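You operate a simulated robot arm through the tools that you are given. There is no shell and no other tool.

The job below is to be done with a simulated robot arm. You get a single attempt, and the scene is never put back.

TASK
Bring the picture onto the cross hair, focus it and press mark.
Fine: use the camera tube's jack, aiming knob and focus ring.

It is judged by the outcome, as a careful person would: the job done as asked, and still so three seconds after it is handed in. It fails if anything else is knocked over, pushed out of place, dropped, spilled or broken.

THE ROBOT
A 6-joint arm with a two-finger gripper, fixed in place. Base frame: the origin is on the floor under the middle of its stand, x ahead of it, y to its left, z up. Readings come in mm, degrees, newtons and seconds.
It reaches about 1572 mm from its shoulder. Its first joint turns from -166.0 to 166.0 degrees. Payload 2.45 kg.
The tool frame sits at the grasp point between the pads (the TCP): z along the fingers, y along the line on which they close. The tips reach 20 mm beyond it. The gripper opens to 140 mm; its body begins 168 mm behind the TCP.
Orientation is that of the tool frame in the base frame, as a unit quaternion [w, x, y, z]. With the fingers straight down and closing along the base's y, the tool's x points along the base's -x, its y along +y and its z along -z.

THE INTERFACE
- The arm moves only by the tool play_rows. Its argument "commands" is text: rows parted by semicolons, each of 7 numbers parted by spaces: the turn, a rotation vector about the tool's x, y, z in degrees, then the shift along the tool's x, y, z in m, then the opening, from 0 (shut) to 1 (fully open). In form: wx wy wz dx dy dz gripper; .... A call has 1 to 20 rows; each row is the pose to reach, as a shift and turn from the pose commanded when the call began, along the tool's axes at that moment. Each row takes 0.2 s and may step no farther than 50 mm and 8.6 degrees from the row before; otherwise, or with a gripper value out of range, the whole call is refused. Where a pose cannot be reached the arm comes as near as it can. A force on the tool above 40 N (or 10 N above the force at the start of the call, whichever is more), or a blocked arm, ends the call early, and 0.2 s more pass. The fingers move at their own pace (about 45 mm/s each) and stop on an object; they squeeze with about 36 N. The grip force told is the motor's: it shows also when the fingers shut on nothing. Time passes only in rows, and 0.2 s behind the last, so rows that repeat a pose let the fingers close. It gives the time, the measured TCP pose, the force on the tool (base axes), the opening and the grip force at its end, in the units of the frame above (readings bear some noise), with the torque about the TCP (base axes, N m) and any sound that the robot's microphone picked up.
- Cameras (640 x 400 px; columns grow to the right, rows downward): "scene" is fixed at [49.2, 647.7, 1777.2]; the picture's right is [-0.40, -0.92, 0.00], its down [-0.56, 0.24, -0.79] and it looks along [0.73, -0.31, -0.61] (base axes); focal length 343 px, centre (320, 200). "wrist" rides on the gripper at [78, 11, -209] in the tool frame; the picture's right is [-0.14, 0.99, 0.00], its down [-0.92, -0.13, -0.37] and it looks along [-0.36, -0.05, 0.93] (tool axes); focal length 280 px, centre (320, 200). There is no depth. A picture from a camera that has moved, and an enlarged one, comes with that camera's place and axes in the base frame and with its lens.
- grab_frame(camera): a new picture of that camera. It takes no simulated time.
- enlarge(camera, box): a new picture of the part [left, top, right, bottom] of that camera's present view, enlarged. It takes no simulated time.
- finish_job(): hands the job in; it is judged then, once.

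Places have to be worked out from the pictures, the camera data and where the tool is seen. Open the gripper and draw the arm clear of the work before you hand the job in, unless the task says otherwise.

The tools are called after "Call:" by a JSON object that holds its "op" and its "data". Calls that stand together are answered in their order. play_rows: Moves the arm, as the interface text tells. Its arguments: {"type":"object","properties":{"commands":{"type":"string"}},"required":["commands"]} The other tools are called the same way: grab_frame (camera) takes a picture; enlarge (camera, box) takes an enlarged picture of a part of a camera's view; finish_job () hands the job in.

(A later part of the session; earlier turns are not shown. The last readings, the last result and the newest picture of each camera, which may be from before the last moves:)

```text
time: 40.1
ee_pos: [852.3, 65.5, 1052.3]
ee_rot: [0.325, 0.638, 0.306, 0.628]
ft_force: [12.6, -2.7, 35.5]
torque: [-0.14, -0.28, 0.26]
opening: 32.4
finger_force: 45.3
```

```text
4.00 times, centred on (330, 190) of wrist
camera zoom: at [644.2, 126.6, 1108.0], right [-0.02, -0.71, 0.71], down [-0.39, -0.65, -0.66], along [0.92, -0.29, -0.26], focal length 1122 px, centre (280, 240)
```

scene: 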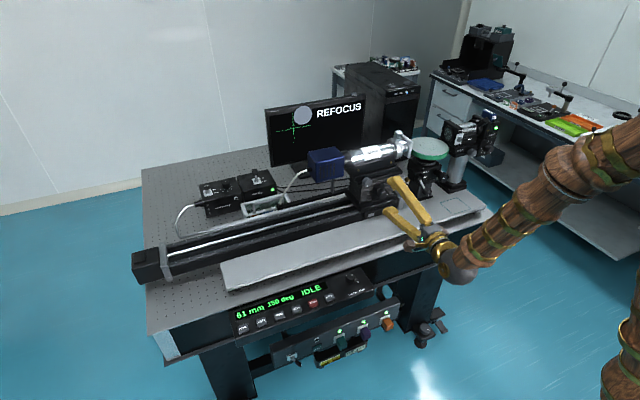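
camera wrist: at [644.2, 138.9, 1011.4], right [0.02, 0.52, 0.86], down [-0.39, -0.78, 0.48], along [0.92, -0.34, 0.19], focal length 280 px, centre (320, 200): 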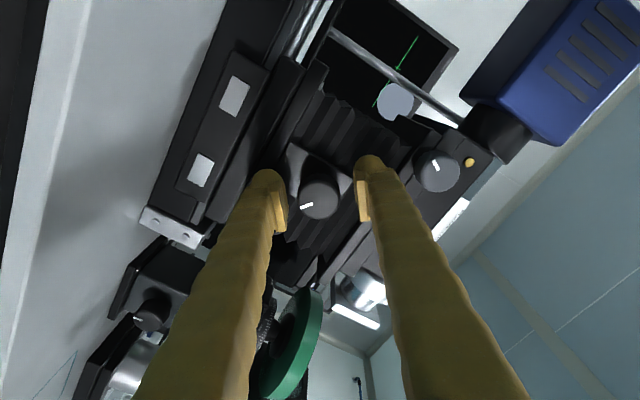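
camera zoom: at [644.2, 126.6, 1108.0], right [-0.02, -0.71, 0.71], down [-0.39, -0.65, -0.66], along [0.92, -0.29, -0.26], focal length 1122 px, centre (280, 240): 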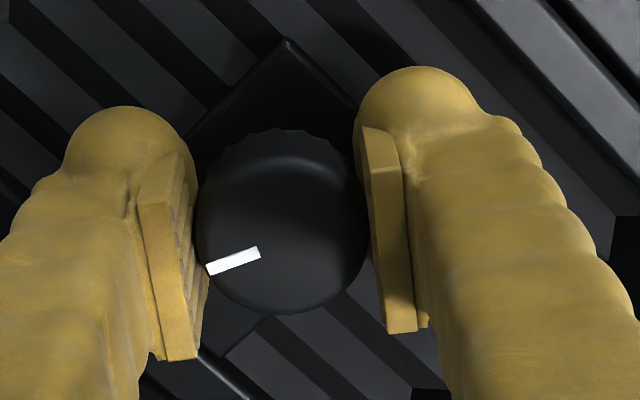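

The disc is now about 17 zoom px above the cross hair. The knob rides up with the jack (35 N upward force), so I'll shift up about 3 mm and keep following upward while turning another 40°.

Call:
{"op": "play_rows", "data": {"commands": "0 0 0 0.001 0.0013 0 0.18; 0 0 0 0.0019 0.0026 0 0.18; 0 0 4 0.002 0.0027 0 0.18; 0 0 8 0.0021 0.0029 0 0.18; 0 0 12 0.0022 0.003 0 0.18; 0 0 16 0.0023 0.0031 0 0.18; 0 0 20 0.0024 0.0033 0 0.18; 0 0 20 0.0024 0.0033 0 0.18"}}

Call:
{"op": "enlarge", "data": {"camera": "scene", "box": [260, 90, 380, 170]}}

```text
time: 41.9
ee_pos: [852.0, 66.4, 1053.7]
ee_rot: [0.21, 0.682, 0.192, 0.673]
ft_force: [-5.8, -3.4, -35.6]
torque: [-0.03, 0.51, -0.01]
opening: 32.5
finger_force: 45.2
```

```text
5.00 times, centred on (320, 130) of scene
camera zoom: at [49.2, 647.7, 1777.2], right [-0.4, -0.92, 0.0], down [-0.56, 0.24, -0.79], along [0.73, -0.31, -0.61], focal length 1717 px, centre (320, 550)
```

zoom: 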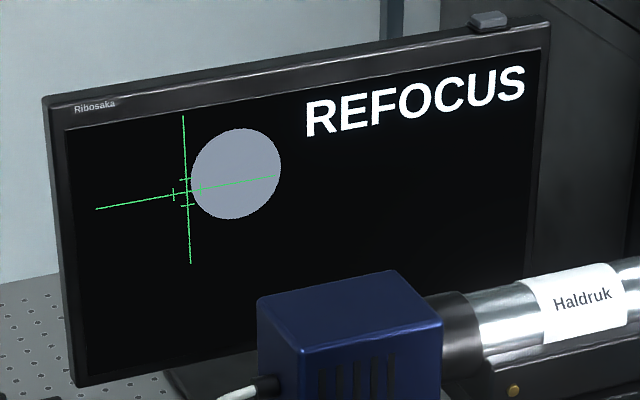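

About 9 zoom px remain (roughly 24°). I over-shifted upward (−36 N), so I'll drop 2 mm and turn a bit further in small steps.

Call:
{"op": "play_rows", "data": {"commands": "0 0 0 -0.0008 -0.0005 0 0.18; 0 0 0 -0.0015 -0.001 0 0.18; 0 0 4 -0.0015 -0.001 0 0.18; 0 0 8 -0.0015 -0.001 0 0.18; 0 0 12 -0.0014 -0.0009 0 0.18; 0 0 16 -0.0013 -0.0009 0 0.18; 0 0 16 -0.0013 -0.0009 0 0.18"}}

Call:
{"op": "enlarge", "data": {"camera": "scene", "box": [270, 100, 340, 145]}}

```text
time: 43.5
ee_pos: [852.0, 65.9, 1054.5]
ee_rot: [0.115, 0.701, 0.094, 0.697]
ft_force: [-8.0, -3.4, -7.5]
torque: [-0.05, 0.16, 0.03]
opening: 32.5
finger_force: 45.0
```

```text
8.89 times, centred on (305, 122) of scene
camera zoom: at [49.2, 647.7, 1777.2], right [-0.4, -0.92, 0.0], down [-0.56, 0.24, -0.79], along [0.73, -0.31, -0.61], focal length 3052 px, centre (453, 889)
```

zoom: 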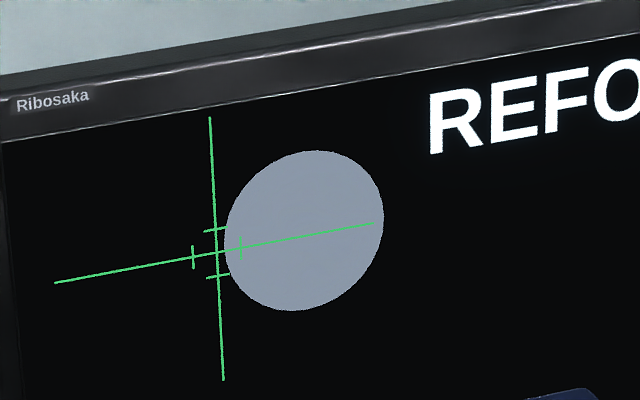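

Nearly level: the disc is only about 6 px (at 8.9×) above the horizontal hair. I'll turn another 8–9°.

Call:
{"op": "play_rows", "data": {"commands": "0 0 3 -0.0003 0 0 0.18; 0 0 6 -0.0003 0 0 0.18; 0 0 8.5 -0.0003 0 0 0.18; 0 0 8.5 -0.0003 0 0 0.18; 0 0 8.5 -0.0003 0 0 0.18"}}

Call:
{"op": "enlarge", "data": {"camera": "scene", "box": [270, 100, 340, 145]}}

```text
time: 44.7
ee_pos: [852.4, 65.3, 1055.8]
ee_rot: [0.064, 0.706, 0.042, 0.704]
ft_force: [0.2, -12.9, 13.5]
torque: [-0.14, -0.25, -0.07]
opening: 32.3
finger_force: 45.0
```

```text
8.89 times, centred on (305, 122) of scene
camera zoom: at [49.2, 647.7, 1777.2], right [-0.4, -0.92, 0.0], down [-0.56, 0.24, -0.79], along [0.73, -0.31, -0.61], focal length 3052 px, centre (453, 889)
```

zoom: 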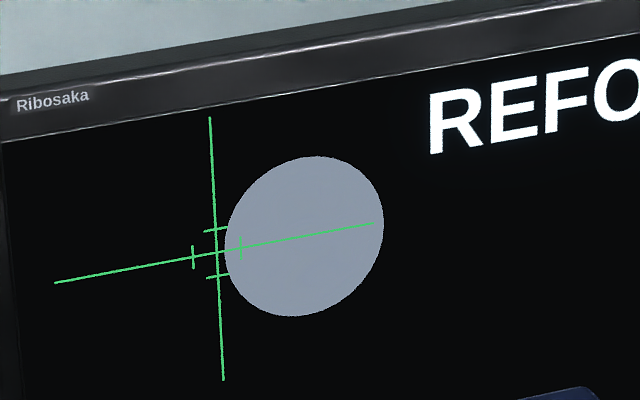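

The disc is now centred vertically on the hair. I'll open, back straight off the jack knob, and roll back to the neutral orientation before going to the aiming knob.

Call:
{"op": "play_rows", "data": {"commands": "0 0 0 0 0 0 0.3; 0 0 0 0 0 0 0.4; 0 0 0 0 0 0 0.45; 0 0 0 0 0 0 0.45; 0 0 0 0 0 -0.01 0.45; 0 0 0 0 0 -0.025 0.45; 0 0 0 0 0 -0.04 0.45; 0 0 0 0 0 -0.055 0.45; 0 0 0 0 0 -0.07 0.45; 0 0 -8 0 0 -0.07 0.45; 0 0 -16 0 0 -0.07 0.45; 0 0 -24 0 0 -0.07 0.45; 0 0 -32 0 0 -0.07 0.45; 0 0 -40 0 0 -0.07 0.45; 0 0 -48 0 0 -0.07 0.45; 0 0 -56 0 0 -0.07 0.45; 0 0 -64 0 0 -0.07 0.45; 0 0 -72 0 0 -0.07 0.45; 0 0 -80 0 0 -0.07 0.45"}}

Call:
{"op": "grab_frame", "data": {"camera": "wrist"}}

Call:
{"op": "enlarge", "data": {"camera": "scene", "box": [330, 130, 450, 240]}}

Call:
{"op": "enlarge", "data": {"camera": "wrist", "box": [320, 20, 440, 110]}}

Call:
{"op": "enlarge", "data": {"camera": "scene", "box": [270, 100, 340, 145]}}

```text
time: 48.7
ee_pos: [790.2, 70.6, 1056.4]
ee_rot: [0.501, 0.514, 0.487, 0.498]
ft_force: [-0.9, -0.3, 0.1]
torque: [0.04, -0.06, -0.02]
opening: 63.0
finger_force: 0.0
out of reach, approached as far as the arm can: row 9, 10, 11, 12, 13, 14, 15, 16, 17, 18, 19
```

```text
taken
camera wrist: at [582.8, 152.4, 1069.2], right [0.0, -0.16, 0.99], down [-0.4, -0.91, -0.15], along [0.92, -0.39, -0.06], focal length 280 px, centre (320, 200)
```

wrist: 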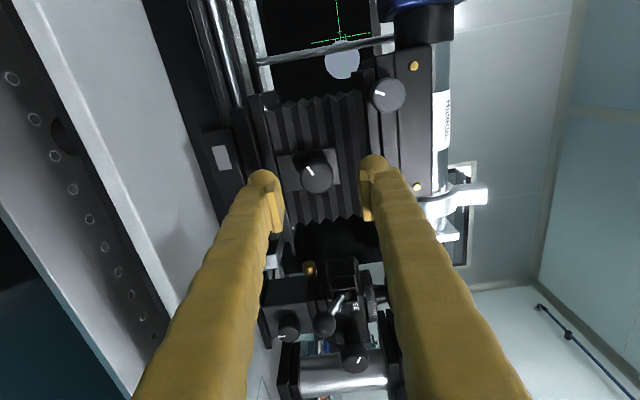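

```text
3.64 times, centred on (390, 185) of scene
camera zoom: at [49.2, 647.7, 1777.2], right [-0.4, -0.92, 0.0], down [-0.56, 0.24, -0.79], along [0.73, -0.31, -0.61], focal length 1249 px, centre (66, 254)
```

zoom: 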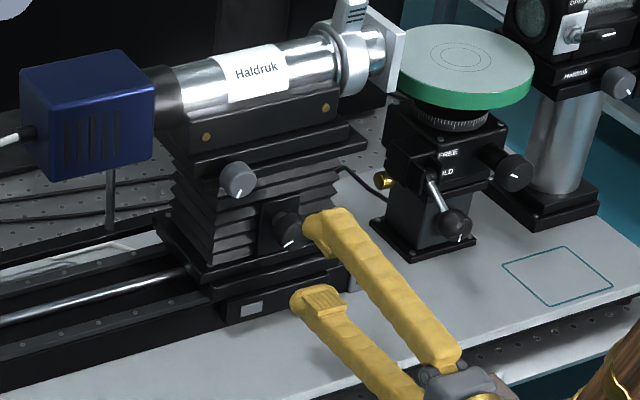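

```text
4.44 times, centred on (380, 65) of wrist
camera zoom: at [582.8, 152.4, 1069.2], right [0.0, -0.16, 0.99], down [-0.4, -0.91, -0.15], along [0.92, -0.39, -0.06], focal length 1246 px, centre (53, 800)
```

zoom: 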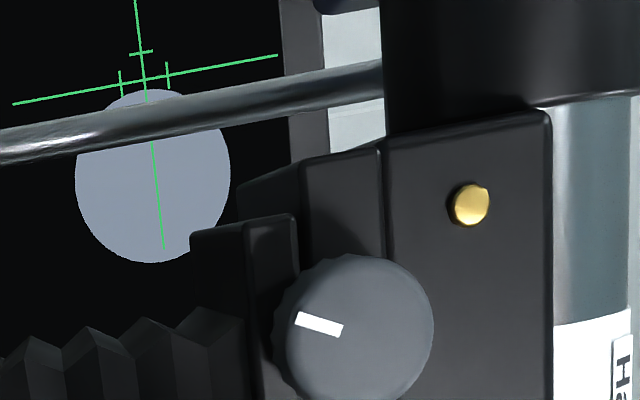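

```text
8.89 times, centred on (305, 122) of scene
camera zoom: at [49.2, 647.7, 1777.2], right [-0.4, -0.92, 0.0], down [-0.56, 0.24, -0.79], along [0.73, -0.31, -0.61], focal length 3052 px, centre (453, 889)
```

zoom: 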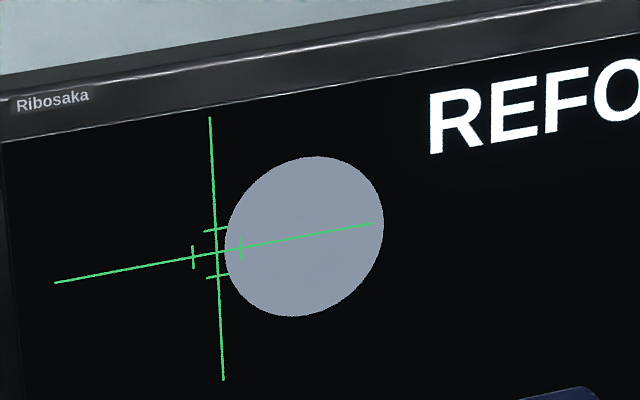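

The disc stayed put after release. From this view the aiming knob has risen with the jack to roughly (855, 130, 1129), so I'll line up in front of it at x≈800.

Call:
{"op": "play_rows", "data": {"commands": "0 0 0 0.008 0.009 0.001 0.45; 0 0 0 0.016 0.018 0.002 0.45; 0 0 0 0.024 0.027 0.003 0.45; 0 0 0 0.032 0.036 0.004 0.45; 0 0 0 0.04 0.045 0.005 0.45; 0 0 0 0.048 0.054 0.006 0.45; 0 0 0 0.056 0.063 0.007 0.45; 0 0 0 0.063 0.071 0.008 0.45; 0 0 0 0.063 0.071 0.008 0.45"}}

Call:
{"op": "grab_frame", "data": {"camera": "wrist"}}

Call:
{"op": "enlarge", "data": {"camera": "wrist", "box": [260, 125, 380, 215]}}

Call:
{"op": "enlarge", "data": {"camera": "scene", "box": [330, 130, 450, 240]}}

```text
time: 50.7
ee_pos: [799.4, 130.8, 1127.5]
ee_rot: [0.499, 0.514, 0.487, 0.498]
ft_force: [0.4, -1.2, 0.0]
torque: [0.02, -0.02, -0.01]
opening: 63.1
finger_force: 0.0
```

```text
taken
camera wrist: at [592.4, 213.2, 1141.6], right [0.0, -0.16, 0.99], down [-0.4, -0.91, -0.15], along [0.92, -0.39, -0.06], focal length 280 px, centre (320, 200)
```

wrist: 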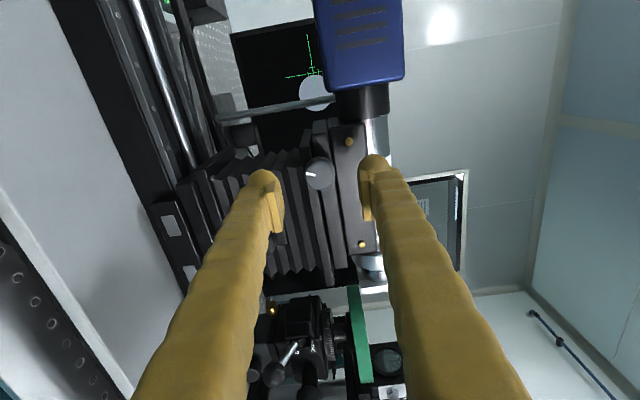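

```text
4.44 times, centred on (320, 170) of wrist
camera zoom: at [592.4, 213.2, 1141.6], right [0.0, -0.16, 0.99], down [-0.4, -0.91, -0.15], along [0.92, -0.39, -0.06], focal length 1246 px, centre (320, 333)
```

zoom: 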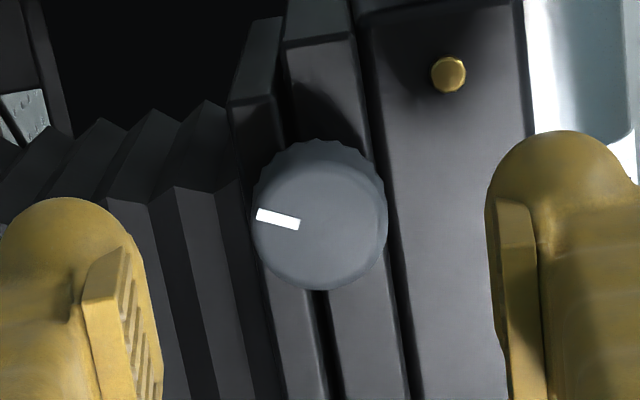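

```text
3.64 times, centred on (390, 185) of scene
camera zoom: at [49.2, 647.7, 1777.2], right [-0.4, -0.92, 0.0], down [-0.56, 0.24, -0.79], along [0.73, -0.31, -0.61], focal length 1249 px, centre (66, 254)
```

zoom: 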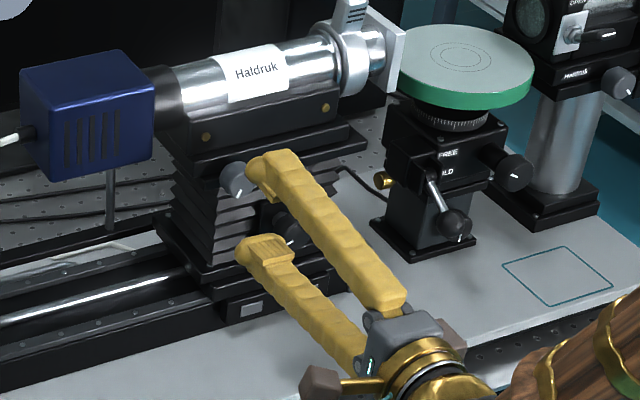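

The aiming knob is well lined up, with its front at x≈853 and centre at about y=130.5, z=1127.5. I'll advance so the tips overlap it by about 10 mm.

Call:
{"op": "play_rows", "data": {"commands": "0 0 0 0.001 0 0.006 0.4; 0 0 0 0.001 0 0.014 0.35; 0 0 0 0.001 0 0.022 0.33; 0 0 0 0.001 0 0.03 0.33; 0 0 0 0.001 0 0.036 0.33; 0 0 0 0.001 0 0.04 0.33; 0 0 0 0.001 0 0.0435 0.33; 0 0 0 0.001 0 0.0435 0.33"}}

Call:
{"op": "grab_frame", "data": {"camera": "wrist"}}

Call:
{"op": "enlarge", "data": {"camera": "wrist", "box": [250, 140, 410, 240]}}

Call:
{"op": "enlarge", "data": {"camera": "scene", "box": [340, 150, 420, 210]}}

```text
time: 52.5
ee_pos: [843.3, 129.9, 1128.6]
ee_rot: [0.5, 0.515, 0.486, 0.499]
ft_force: [0.0, 0.1, 0.2]
torque: [0.01, -0.03, -0.02]
opening: 46.2
finger_force: 0.0
```

```text
taken
camera wrist: at [636.2, 212.9, 1141.6], right [0.0, -0.16, 0.99], down [-0.4, -0.91, -0.15], along [0.92, -0.39, -0.06], focal length 280 px, centre (320, 200)
```

wrist: 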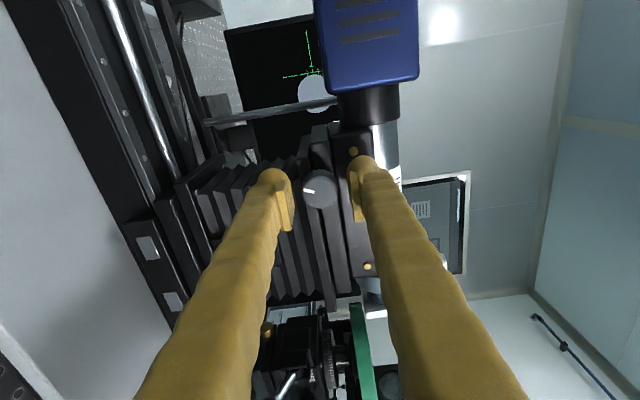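

```text
4.00 times, centred on (330, 190) of wrist
camera zoom: at [636.2, 212.9, 1141.6], right [0.0, -0.16, 0.99], down [-0.4, -0.91, -0.15], along [0.92, -0.39, -0.06], focal length 1122 px, centre (280, 240)
```

zoom: 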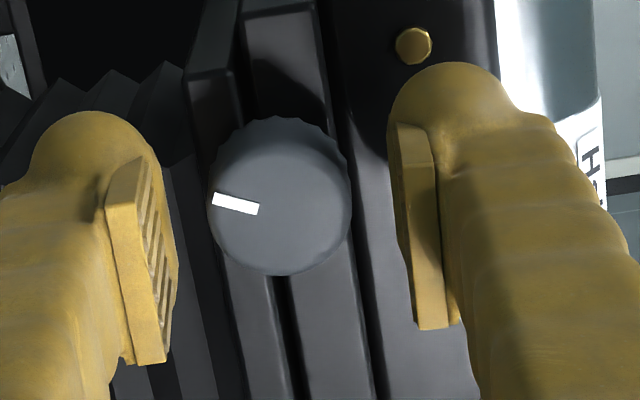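

```text
6.67 times, centred on (380, 180) of scene
camera zoom: at [49.2, 647.7, 1777.2], right [-0.4, -0.92, 0.0], down [-0.56, 0.24, -0.79], along [0.73, -0.31, -0.61], focal length 2289 px, centre (-80, 333)
```

zoom: 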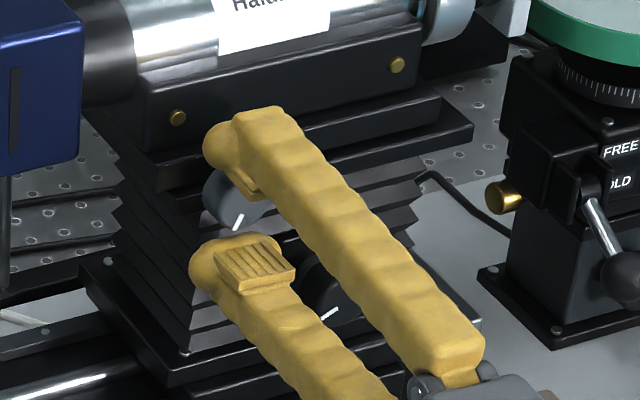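

The knob sits centred with about 7 mm of overlap. I'll advance 5 mm more and then close on it.

Call:
{"op": "play_rows", "data": {"commands": "0 0 0 -0.0005 0 0.0025 0.33; 0 0 0 -0.0005 0 0.005 0.33; 0 0 0 -0.0005 0 0.005 0.28; 0 0 0 -0.0005 0 0.005 0.24; 0 0 0 -0.0005 0 0.005 0.2; 0 0 0 -0.0005 0 0.005 0.16; 0 0 0 -0.0005 0 0.005 0.16"}}

Call:
{"op": "enlarge", "data": {"camera": "wrist", "box": [250, 140, 410, 240]}}

```text
time: 54.1
ee_pos: [849.3, 129.0, 1127.6]
ee_rot: [0.5, 0.515, 0.487, 0.498]
ft_force: [3.2, 1.1, -6.6]
torque: [-0.01, 0.08, 0.03]
opening: 28.7
finger_force: 44.8
```

```text
4.00 times, centred on (330, 190) of wrist
camera zoom: at [641.2, 212.1, 1141.6], right [0.0, -0.16, 0.99], down [-0.4, -0.91, -0.15], along [0.92, -0.39, -0.06], focal length 1122 px, centre (280, 240)
```

zoom: 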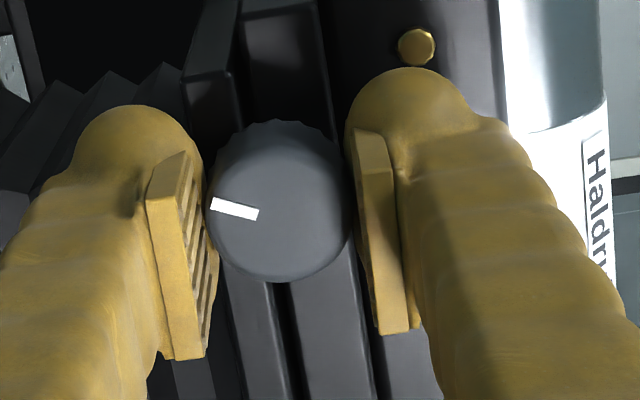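

Gripped at 28.7 mm with small forces. Now a trial turn of +12°, then I'll check the monitor.

Call:
{"op": "play_rows", "data": {"commands": "0 0 0 0 -0.0004 0 0.16; 0 0 4 0 -0.0004 0 0.16; 0 0 8 0 -0.0004 0 0.16; 0 0 12 0 -0.0004 0 0.16; 0 0 12 0 -0.0004 0 0.16"}}

Call:
{"op": "enlarge", "data": {"camera": "scene", "box": [270, 100, 340, 145]}}

Call:
{"op": "enlarge", "data": {"camera": "wrist", "box": [250, 140, 410, 240]}}

```text
time: 55.3
ee_pos: [848.4, 128.6, 1128.1]
ee_rot: [0.446, 0.562, 0.43, 0.548]
ft_force: [8.6, 1.0, -2.5]
torque: [-0.01, 0.04, 0.02]
opening: 28.6
finger_force: 45.1
```

```text
8.89 times, centred on (305, 122) of scene
camera zoom: at [49.2, 647.7, 1777.2], right [-0.4, -0.92, 0.0], down [-0.56, 0.24, -0.79], along [0.73, -0.31, -0.61], focal length 3052 px, centre (453, 889)
```

zoom: 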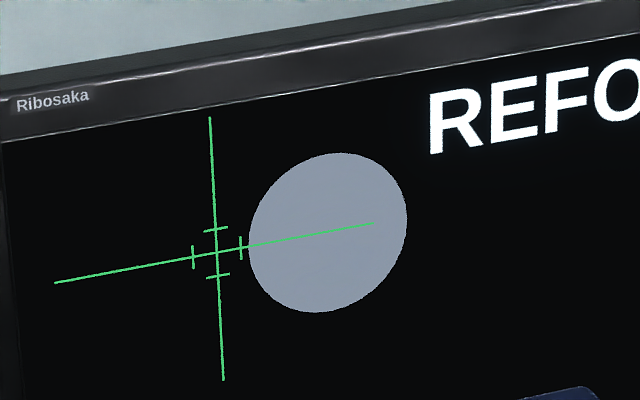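

```text
4.00 times, centred on (330, 190) of wrist
camera zoom: at [641.0, 207.7, 1157.2], right [-0.01, -0.37, 0.93], down [-0.39, -0.85, -0.34], along [0.92, -0.37, -0.14], focal length 1122 px, centre (280, 240)
```

zoom: 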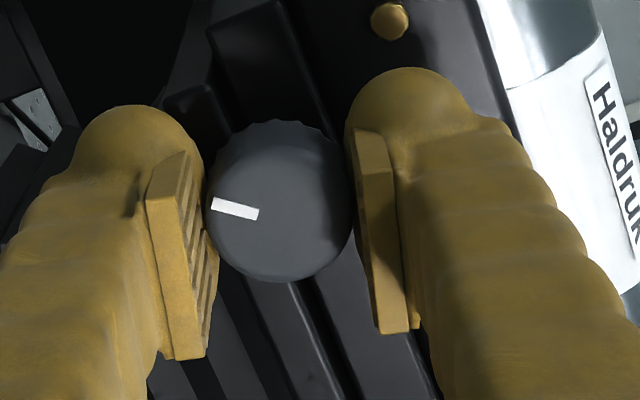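

Positive turning moves the disc right at about 2.1 px/deg (8.9× zoom), so I need about −53° from here. I'll turn −44° first and re-check.

Call:
{"op": "play_rows", "data": {"commands": "0 0 -4 0 0 0 0.16; 0 0 -8 0 0 0 0.16; 0 0 -12 0 0 0 0.16; 0 0 -16 0 0 0 0.16; 0 0 -20 0 0 0 0.16; 0 0 -24 0 0 0 0.16; 0 0 -28 0 0 0 0.16; 0 0 -32 0 0 0 0.16; 0 0 -36 0 0 0 0.16; 0 0 -40 0 0 0 0.16; 0 0 -44 0 0 0 0.16; 0 0 -44 0 0 0 0.16"}}

Call:
{"op": "enlarge", "data": {"camera": "scene", "box": [270, 100, 340, 145]}}

```text
time: 57.9
ee_pos: [848.3, 128.9, 1129.6]
ee_rot: [0.618, 0.36, 0.609, 0.342]
ft_force: [0.8, 0.5, 13.5]
torque: [-0.03, -0.21, -0.03]
opening: 28.6
finger_force: 44.7
```

```text
8.89 times, centred on (305, 122) of scene
camera zoom: at [49.2, 647.7, 1777.2], right [-0.4, -0.92, 0.0], down [-0.56, 0.24, -0.79], along [0.73, -0.31, -0.61], focal length 3052 px, centre (453, 889)
```

zoom: 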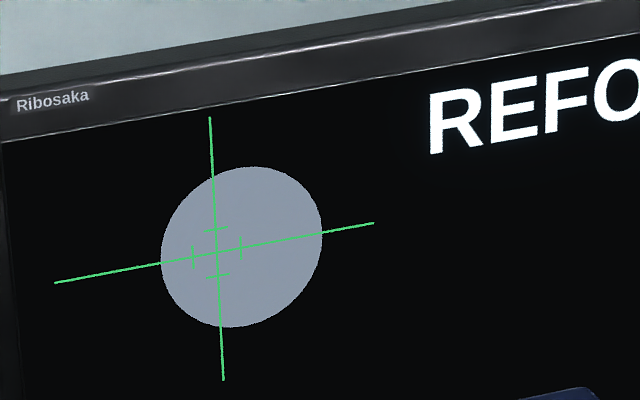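

About 25 px remain (12°). I'll turn another −12.5°.

Call:
{"op": "play_rows", "data": {"commands": "0 0 -4 0 0.0005 0 0.16; 0 0 -8 0 0.0005 0 0.16; 0 0 -12.5 0 0.0005 0 0.16; 0 0 -12.5 0 0.0005 0 0.16; 0 0 -12.5 0 0.0005 0 0.16"}}

Call:
{"op": "enlarge", "data": {"camera": "scene", "box": [270, 100, 340, 145]}}

```text
time: 59.1
ee_pos: [847.8, 130.1, 1128.4]
ee_rot: [0.652, 0.292, 0.645, 0.271]
ft_force: [4.1, -5.8, 12.0]
torque: [0.0, -0.17, -0.05]
opening: 29.0
finger_force: 44.8
```

```text
8.89 times, centred on (305, 122) of scene
camera zoom: at [49.2, 647.7, 1777.2], right [-0.4, -0.92, 0.0], down [-0.56, 0.24, -0.79], along [0.73, -0.31, -0.61], focal length 3052 px, centre (453, 889)
```

zoom: 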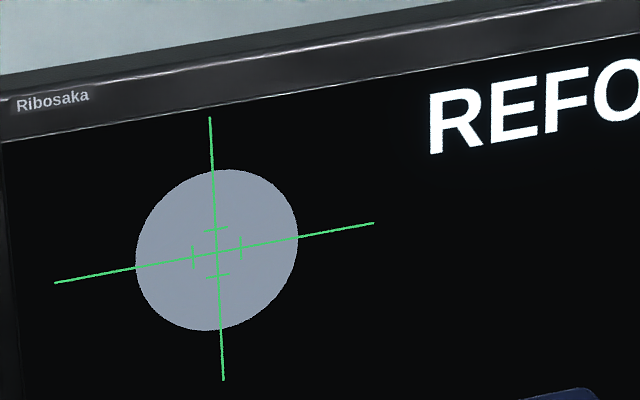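

The disc is centred on the cross hair in both directions. I'll release the aiming knob, back off, and roll to −90° so the fingers close along Y for gripping the focus lever.

Call:
{"op": "play_rows", "data": {"commands": "0 0 0 0 0 0 0.25; 0 0 0 0 0 0 0.3; 0 0 0 0 0 0 0.35; 0 0 0 0 0 0 0.35; 0 0 0 0 0 -0.01 0.35; 0 0 0 0 0 -0.025 0.35; 0 0 0 0 0 -0.04 0.35; 0 0 0 0 0 -0.055 0.35; 0 0 -8 0 0 -0.06 0.4; 0 0 -16 0 0 -0.06 0.45; 0 0 -24 0 0 -0.06 0.5; 0 0 -32 0 0 -0.06 0.5; 0 0 -40 0 0 -0.06 0.5; 0 0 -48 0 0 -0.06 0.5; 0 0 -48 0 0 -0.06 0.5"}}

Call:
{"op": "enlarge", "data": {"camera": "scene", "box": [270, 100, 340, 145]}}

Call:
{"op": "enlarge", "data": {"camera": "scene", "box": [350, 110, 430, 180]}}

Call:
{"op": "grab_frame", "data": {"camera": "wrist"}}

```text
time: 62.3
ee_pos: [788.5, 130.9, 1128.8]
ee_rot: [0.706, 0.003, 0.708, -0.017]
ft_force: [-0.1, -1.0, 0.1]
torque: [0.01, 0.04, 0.03]
opening: 69.7
finger_force: 0.0
```

```text
8.89 times, centred on (305, 122) of scene
camera zoom: at [49.2, 647.7, 1777.2], right [-0.4, -0.92, 0.0], down [-0.56, 0.24, -0.79], along [0.73, -0.31, -0.61], focal length 3052 px, centre (453, 889)
```

zoom: 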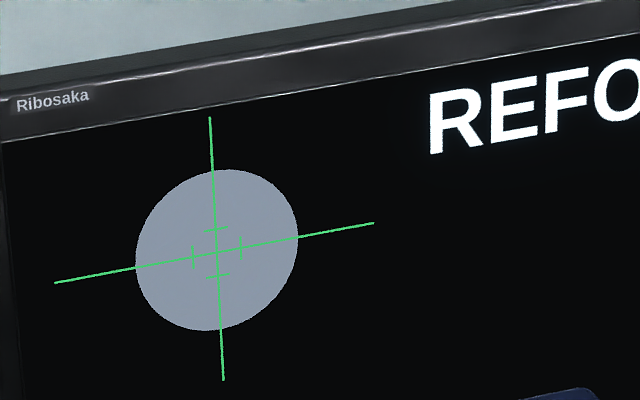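

```text
5.71 times, centred on (390, 145) of scene
camera zoom: at [49.2, 647.7, 1777.2], right [-0.4, -0.92, 0.0], down [-0.56, 0.24, -0.79], along [0.73, -0.31, -0.61], focal length 1962 px, centre (-80, 514)
```

zoom: 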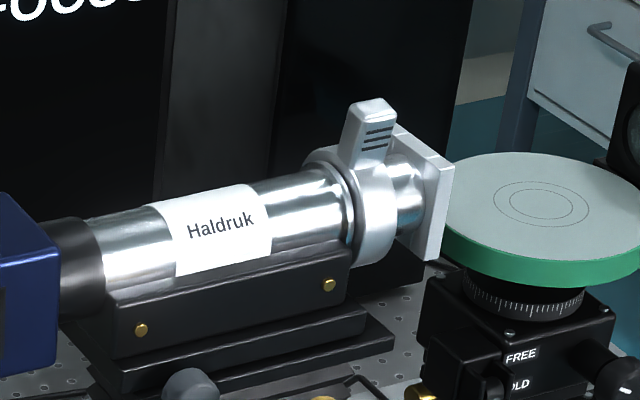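

```text
taken
camera wrist: at [578.8, 146.0, 1050.4], right [0.03, 0.99, 0.12], down [-0.37, -0.1, 0.92], along [0.93, -0.07, 0.36], focal length 280 px, centre (320, 200)
```

wrist: 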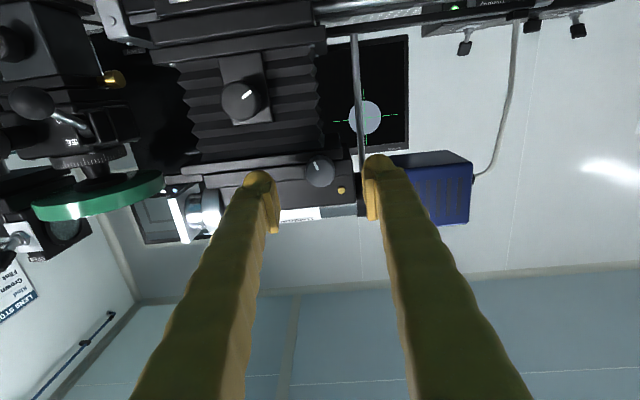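

The cross-hair centring held after release. I'll now move up and across to in front of the focus lever, around (800, −18, 1254), staying clear of everything at x≥845.

Call:
{"op": "play_rows", "data": {"commands": "0 0 0.1 -0.0122 -0.0151 0.0015 0.5; 0 0 0.2 -0.0244 -0.0302 0.003 0.5; 0 0 0.3 -0.0366 -0.0453 0.0045 0.5; 0 0 0.4 -0.0488 -0.0604 0.006 0.5; 0 0 0.5 -0.061 -0.0755 0.0075 0.5; 0 0 0.6 -0.0732 -0.0906 0.009 0.5; 0 0 0.7 -0.0854 -0.1057 0.0105 0.5; 0 0 0.8 -0.0976 -0.1208 0.012 0.5; 0 0 0.9 -0.1098 -0.1359 0.0135 0.5; 0 0 1.1 -0.122 -0.1511 0.0154 0.5; 0 0 1.1 -0.122 -0.1511 0.0154 0.5"}}

Call:
{"op": "grab_frame", "data": {"camera": "wrist"}}

Call:
{"op": "grab_frame", "data": {"camera": "scene"}}

Call:
{"op": "enlarge", "data": {"camera": "scene", "box": [350, 110, 430, 180]}}

```text
time: 64.7
ee_pos: [799.3, -17.1, 1253.1]
ee_rot: [0.706, 0.012, 0.708, -0.01]
ft_force: [0.0, 0.0, 0.2]
torque: [-0.02, 0.0, 0.01]
opening: 69.9
finger_force: 0.1
```

```text
taken
camera wrist: at [590.0, -2.0, 1176.0], right [0.03, 0.99, 0.14], down [-0.37, -0.12, 0.92], along [0.93, -0.08, 0.36], focal length 280 px, centre (320, 200)
```

wrist: 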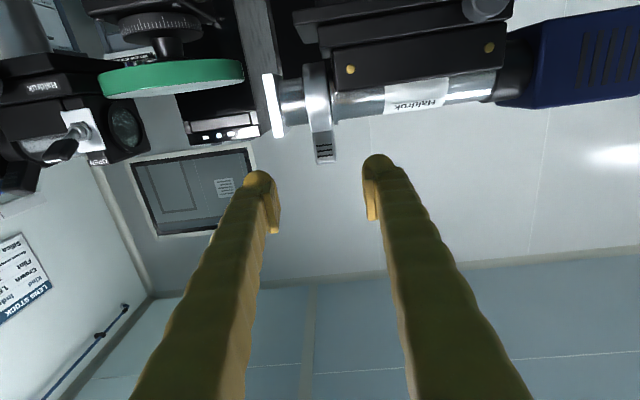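

```text
taken
```

scene: 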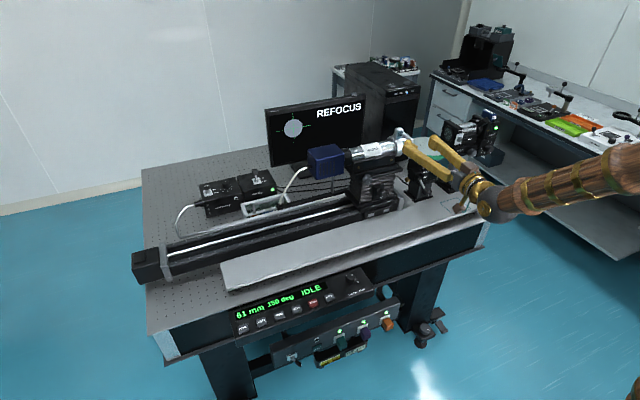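

```text
5.71 times, centred on (390, 145) of scene
camera zoom: at [49.2, 647.7, 1777.2], right [-0.4, -0.92, 0.0], down [-0.56, 0.24, -0.79], along [0.73, -0.31, -0.61], focal length 1962 px, centre (-80, 514)
```

zoom: 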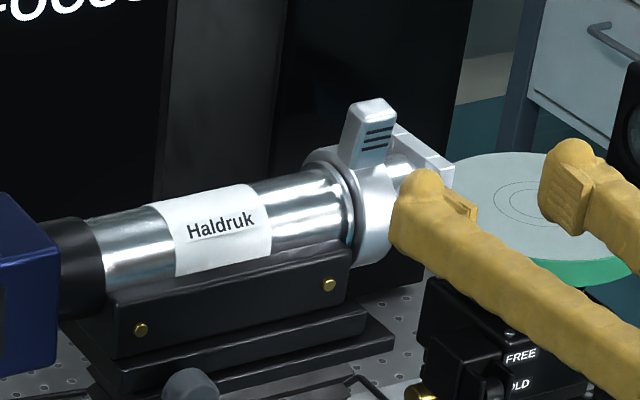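

Call:
{"op": "enlarge", "data": {"camera": "wrist", "box": [250, 60, 400, 180]}}

```text
3.33 times, centred on (325, 120) of wrist
camera zoom: at [590.0, -2.0, 1176.0], right [0.03, 0.99, 0.14], down [-0.37, -0.12, 0.92], along [0.93, -0.08, 0.36], focal length 935 px, centre (303, 467)
```

zoom: 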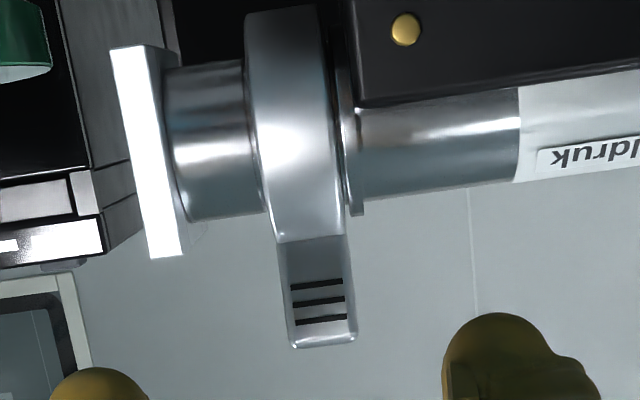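

The lever is about 24 mm wide, centred near y≈−16 with its top at z≈1258, and the lens plate top is near z≈1218. I'll narrow the opening to about 48 mm and approach partway at z≈1247 to check the alignment.

Call:
{"op": "play_rows", "data": {"commands": "0 0 0 0.0015 0.001 0.012 0.45; 0 0 0 0.003 0.002 0.024 0.4; 0 0 0 0.0045 0.003 0.036 0.36; 0 0 0 0.0058 0.004 0.048 0.36; 0 0 0 0.0058 0.0048 0.06 0.36; 0 0 0 0.0058 0.0048 0.07 0.36; 0 0 0 0.0058 0.0048 0.08 0.36; 0 0 0 0.0058 0.0048 0.08 0.36"}}

Call:
{"op": "enlarge", "data": {"camera": "wrist", "box": [230, 100, 410, 220]}}

Call:
{"op": "enlarge", "data": {"camera": "scene", "box": [350, 110, 430, 180]}}

```text
time: 66.5
ee_pos: [878.9, -15.4, 1246.1]
ee_rot: [0.706, 0.012, 0.708, -0.011]
ft_force: [-0.1, 0.2, -0.8]
torque: [0.03, -0.02, -0.03]
opening: 50.5
finger_force: 0.1
```

```text
3.33 times, centred on (320, 160) of wrist
camera zoom: at [670.2, 0.4, 1168.9], right [0.03, 0.99, 0.14], down [-0.37, -0.12, 0.92], along [0.93, -0.08, 0.36], focal length 935 px, centre (320, 333)
```

zoom: 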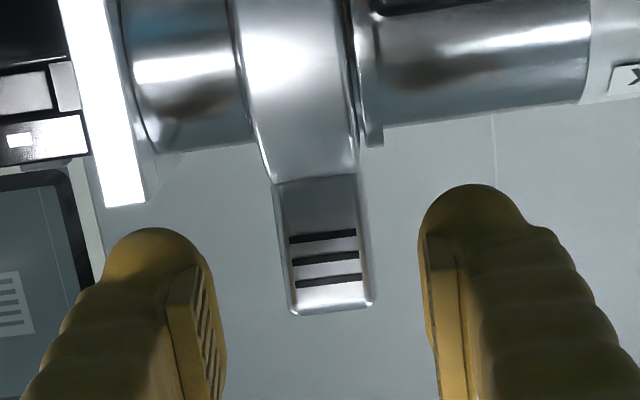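

```text
5.71 times, centred on (390, 145) of scene
camera zoom: at [49.2, 647.7, 1777.2], right [-0.4, -0.92, 0.0], down [-0.56, 0.24, -0.79], along [0.73, -0.31, -0.61], focal length 1962 px, centre (-80, 514)
```

zoom: 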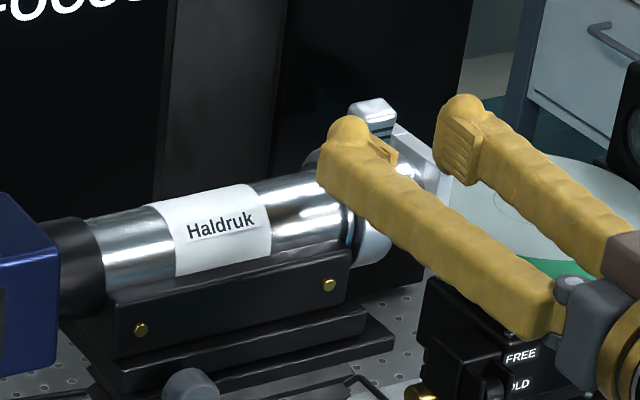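

The lever front-top is at about (910, −16, 1254), between the fingers. I'll move forward 34 mm and close gently on its sides.

Call:
{"op": "play_rows", "data": {"commands": "0 0 0 0.001 0.0005 0.01 0.36; 0 0 0 0.001 0.001 0.02 0.36; 0 0 0 0.001 0.0012 0.028 0.34; 0 0 0 0.001 0.0012 0.034 0.32; 0 0 0 0.001 0.0012 0.034 0.28; 0 0 0 0.001 0.0012 0.034 0.24; 0 0 0 0.001 0.0012 0.034 0.2; 0 0 0 0.001 0.0012 0.034 0.15; 0 0 0 0.001 0.0012 0.034 0.12; 0 0 0 0.001 0.0012 0.034 0.12"}}

Call:
{"op": "enlarge", "data": {"camera": "scene", "box": [350, 110, 430, 180]}}

Call:
{"op": "enlarge", "data": {"camera": "wrist", "box": [230, 120, 410, 240]}}

Call:
{"op": "enlarge", "data": {"camera": "scene", "box": [260, 90, 380, 170]}}

```text
time: 68.7
ee_pos: [914.1, -15.0, 1246.3]
ee_rot: [0.706, 0.011, 0.708, -0.01]
ft_force: [1.6, 20.7, 1.3]
torque: [-0.04, -0.08, 0.09]
opening: 24.7
finger_force: 36.2
```

```text
5.71 times, centred on (390, 145) of scene
camera zoom: at [49.2, 647.7, 1777.2], right [-0.4, -0.92, 0.0], down [-0.56, 0.24, -0.79], along [0.73, -0.31, -0.61], focal length 1962 px, centre (-80, 514)
```

zoom: 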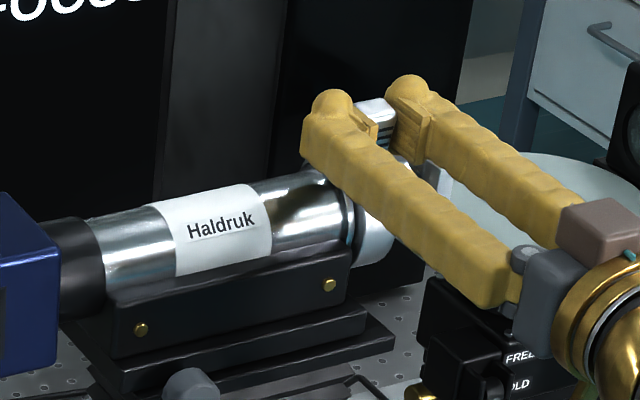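

```text
3.33 times, centred on (320, 180) of wrist
camera zoom: at [704.1, 1.4, 1168.1], right [0.03, 0.99, 0.14], down [-0.37, -0.12, 0.92], along [0.93, -0.08, 0.36], focal length 935 px, centre (320, 267)
```

zoom: 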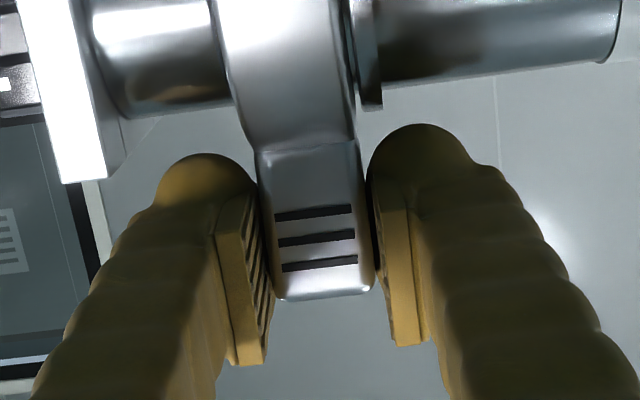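

```text
5.00 times, centred on (320, 130) of scene
camera zoom: at [49.2, 647.7, 1777.2], right [-0.4, -0.92, 0.0], down [-0.56, 0.24, -0.79], along [0.73, -0.31, -0.61], focal length 1717 px, centre (320, 550)
```

zoom: 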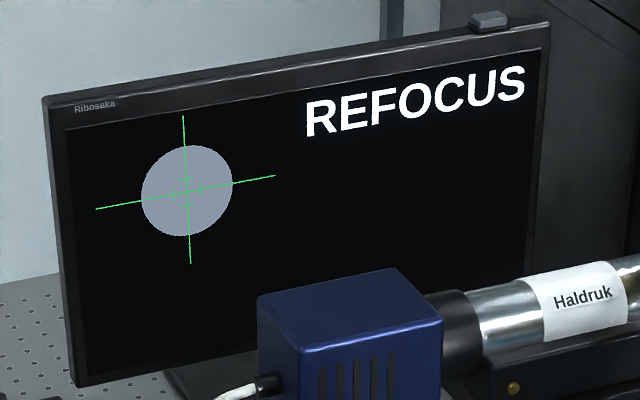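

The lever is gripped (24.7 mm) with a small sideways bias. I'll relieve that by 1.5 mm and make a trial swing of the lever by about 6° away from the robot along its arc.

Call:
{"op": "play_rows", "data": {"commands": "0 0 0 0 0.0008 0 0.12; 0 0 0 0 0.0015 0 0.12; 0 2 0 0 0.0015 0.0021 0.12; 0 4 0 0.0001 0.0015 0.0042 0.12; 0 6 0 0.0003 0.0015 0.0063 0.12; 0 6 0 0.0003 0.0015 0.0063 0.12"}}

Call:
{"op": "enlarge", "data": {"camera": "scene", "box": [260, 90, 380, 170]}}

Call:
{"op": "enlarge", "data": {"camera": "scene", "box": [350, 110, 430, 180]}}

```text
time: 70.1
ee_pos: [919.3, -14.5, 1247.4]
ee_rot: [0.669, 0.012, 0.743, -0.01]
ft_force: [7.9, 0.0, 19.5]
torque: [0.03, -0.69, 0.0]
opening: 24.8
finger_force: 44.9
```

```text
5.00 times, centred on (320, 130) of scene
camera zoom: at [49.2, 647.7, 1777.2], right [-0.4, -0.92, 0.0], down [-0.56, 0.24, -0.79], along [0.73, -0.31, -0.61], focal length 1717 px, centre (320, 550)
```

zoom: 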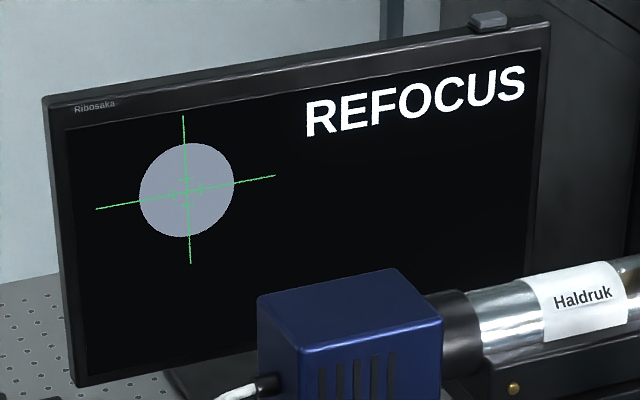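

```text
5.71 times, centred on (390, 145) of scene
camera zoom: at [49.2, 647.7, 1777.2], right [-0.4, -0.92, 0.0], down [-0.56, 0.24, -0.79], along [0.73, -0.31, -0.61], focal length 1962 px, centre (-80, 514)
```

zoom: 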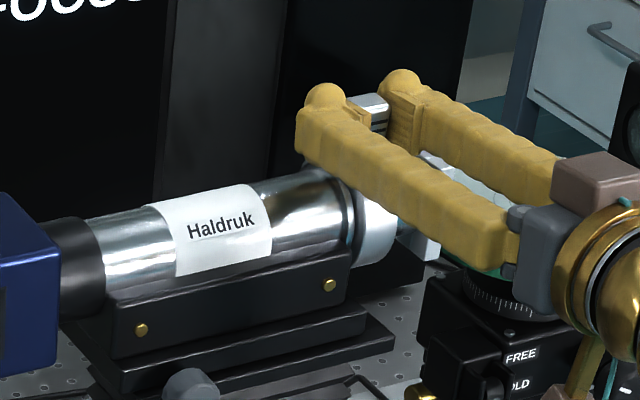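

Pushing away grew the disc slightly (91→95 px), so focus lies the other way. I'll swing the lever back toward the robot to about −12° along its arc and compare.

Call:
{"op": "play_rows", "data": {"commands": "0 -3 0 0.0001 0 -0.0032 0.12; 0 -6 0 0.0004 0 -0.0063 0.12; 0 -9 0 0.0008 0 -0.0094 0.12; 0 -12 0 0.0013 0 -0.0125 0.12; 0 -15 0 0.002 0 -0.0156 0.12; 0 -18 0 0.003 0 -0.0186 0.12; 0 -18 0 0.003 0 -0.0186 0.12"}}

Call:
{"op": "enlarge", "data": {"camera": "scene", "box": [260, 90, 380, 170]}}

Call:
{"op": "enlarge", "data": {"camera": "scene", "box": [350, 110, 430, 180]}}

```text
time: 71.7
ee_pos: [901.9, -13.6, 1243.8]
ee_rot: [0.776, 0.01, 0.631, -0.011]
ft_force: [7.1, -12.5, -22.0]
torque: [0.02, 0.27, -0.09]
opening: 24.6
finger_force: 45.1
```

```text
5.00 times, centred on (320, 130) of scene
camera zoom: at [49.2, 647.7, 1777.2], right [-0.4, -0.92, 0.0], down [-0.56, 0.24, -0.79], along [0.73, -0.31, -0.61], focal length 1717 px, centre (320, 550)
```

zoom: 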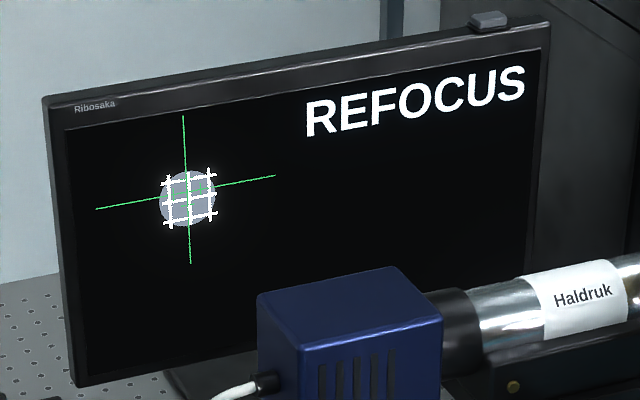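

```text
5.71 times, centred on (390, 145) of scene
camera zoom: at [49.2, 647.7, 1777.2], right [-0.4, -0.92, 0.0], down [-0.56, 0.24, -0.79], along [0.73, -0.31, -0.61], focal length 1962 px, centre (-80, 514)
```

zoom: 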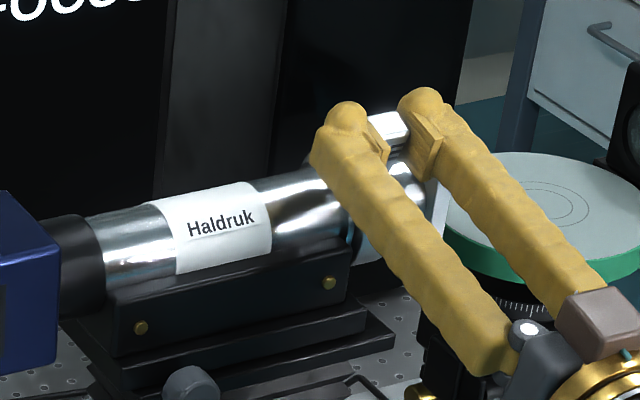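

Now the picture shows a grid and the blur disc has shrunk a lot, so this is the right direction. I'll zoom in on the monitor and continue in smaller steps.

Call:
{"op": "enlarge", "data": {"camera": "scene", "box": [270, 100, 340, 145]}}

Call:
{"op": "play_rows", "data": {"commands": "0 0 0 0.0008 -0.0006 0 0.12; 0 -2 0 0.0009 -0.0006 -0.0021 0.12; 0 -4 0 0.0011 -0.0006 -0.0042 0.12; 0 -4 0 0.0011 -0.0006 -0.0042 0.12; 0 -4 0 0.0011 -0.0006 -0.0042 0.12"}}

Call:
{"op": "enlarge", "data": {"camera": "scene", "box": [270, 100, 340, 145]}}

```text
8.89 times, centred on (305, 122) of scene
camera zoom: at [49.2, 647.7, 1777.2], right [-0.4, -0.92, 0.0], down [-0.56, 0.24, -0.79], along [0.73, -0.31, -0.61], focal length 3052 px, centre (453, 889)
```

zoom: 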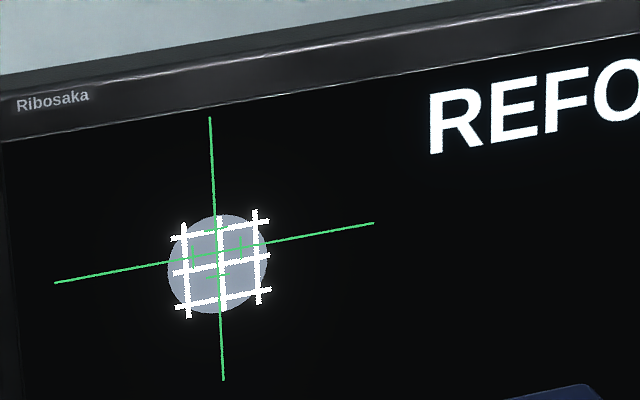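

```text
time: 72.9
ee_pos: [898.1, -13.6, 1242.0]
ee_rot: [0.798, 0.009, 0.603, -0.011]
ft_force: [24.4, -0.8, -12.2]
torque: [-0.01, -0.97, 0.02]
opening: 24.0
finger_force: 45.6
```

```text
8.89 times, centred on (305, 122) of scene
camera zoom: at [49.2, 647.7, 1777.2], right [-0.4, -0.92, 0.0], down [-0.56, 0.24, -0.79], along [0.73, -0.31, -0.61], focal length 3052 px, centre (453, 889)
```

zoom: 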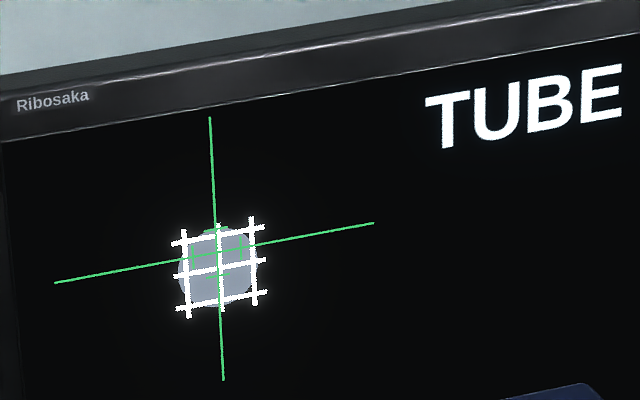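

Call:
{"op": "enlarge", "data": {"camera": "scene", "box": [260, 90, 380, 170]}}

Call:
{"op": "enlarge", "data": {"camera": "scene", "box": [220, 260, 380, 350]}}

```text
5.00 times, centred on (320, 130) of scene
camera zoom: at [49.2, 647.7, 1777.2], right [-0.4, -0.92, 0.0], down [-0.56, 0.24, -0.79], along [0.73, -0.31, -0.61], focal length 1717 px, centre (320, 550)
```

zoom: 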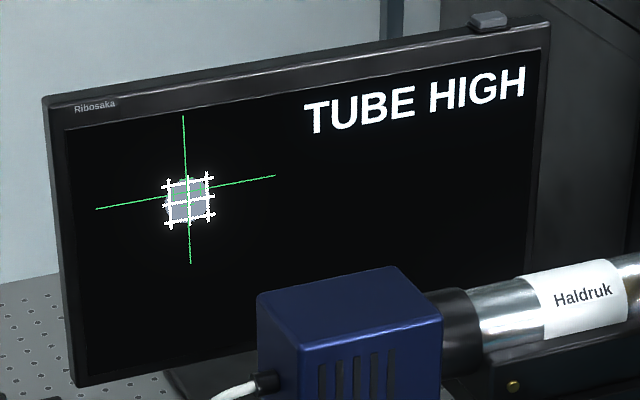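

```text
4.00 times, centred on (300, 305) of scene
camera zoom: at [49.2, 647.7, 1777.2], right [-0.4, -0.92, 0.0], down [-0.56, 0.24, -0.79], along [0.73, -0.31, -0.61], focal length 1374 px, centre (400, -220)
```

zoom: 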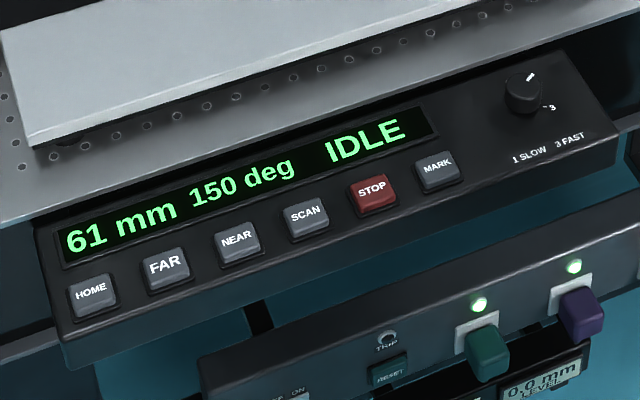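

The monitor now reads "TUBE HIGH" and the picture sits slightly below the hair, so it gives directions. I'll finish focusing first by swinging the lever another 6° and watch whether the blur keeps shrinking.

Call:
{"op": "play_rows", "data": {"commands": "0 -2 0 0.0002 0 -0.0023 0.12; 0 -4 0 0.0004 0 -0.0047 0.12; 0 -6 0 0.0006 0 -0.007 0.12; 0 -6 0 0.0006 0 -0.007 0.12; 0 -6 0 0.0006 0 -0.007 0.12"}}

Call:
{"op": "enlarge", "data": {"camera": "scene", "box": [270, 100, 340, 145]}}

Call:
{"op": "enlarge", "data": {"camera": "scene", "box": [350, 110, 430, 180]}}

```text
time: 74.1
ee_pos: [891.0, -14.2, 1240.0]
ee_rot: [0.828, 0.01, 0.561, -0.012]
ft_force: [20.5, -5.9, -17.7]
torque: [-0.01, -0.37, -0.05]
opening: 23.6
finger_force: 44.7
```

```text
8.89 times, centred on (305, 122) of scene
camera zoom: at [49.2, 647.7, 1777.2], right [-0.4, -0.92, 0.0], down [-0.56, 0.24, -0.79], along [0.73, -0.31, -0.61], focal length 3052 px, centre (453, 889)
```

zoom: 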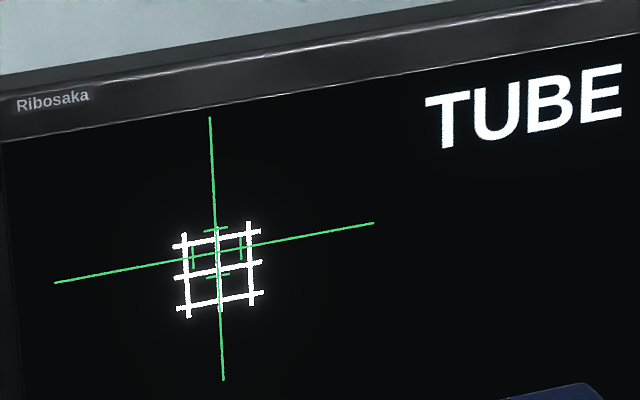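

```text
5.71 times, centred on (390, 145) of scene
camera zoom: at [49.2, 647.7, 1777.2], right [-0.4, -0.92, 0.0], down [-0.56, 0.24, -0.79], along [0.73, -0.31, -0.61], focal length 1962 px, centre (-80, 514)
```

zoom: 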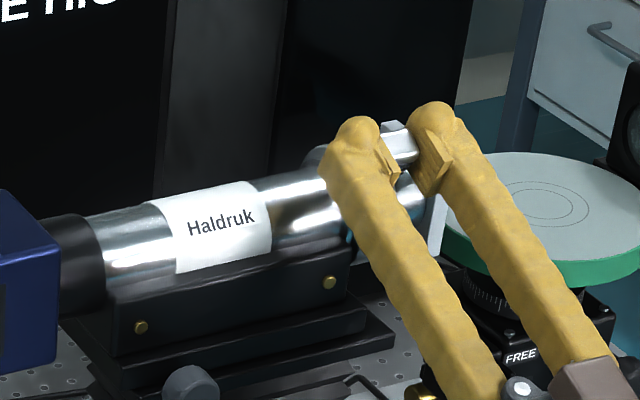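

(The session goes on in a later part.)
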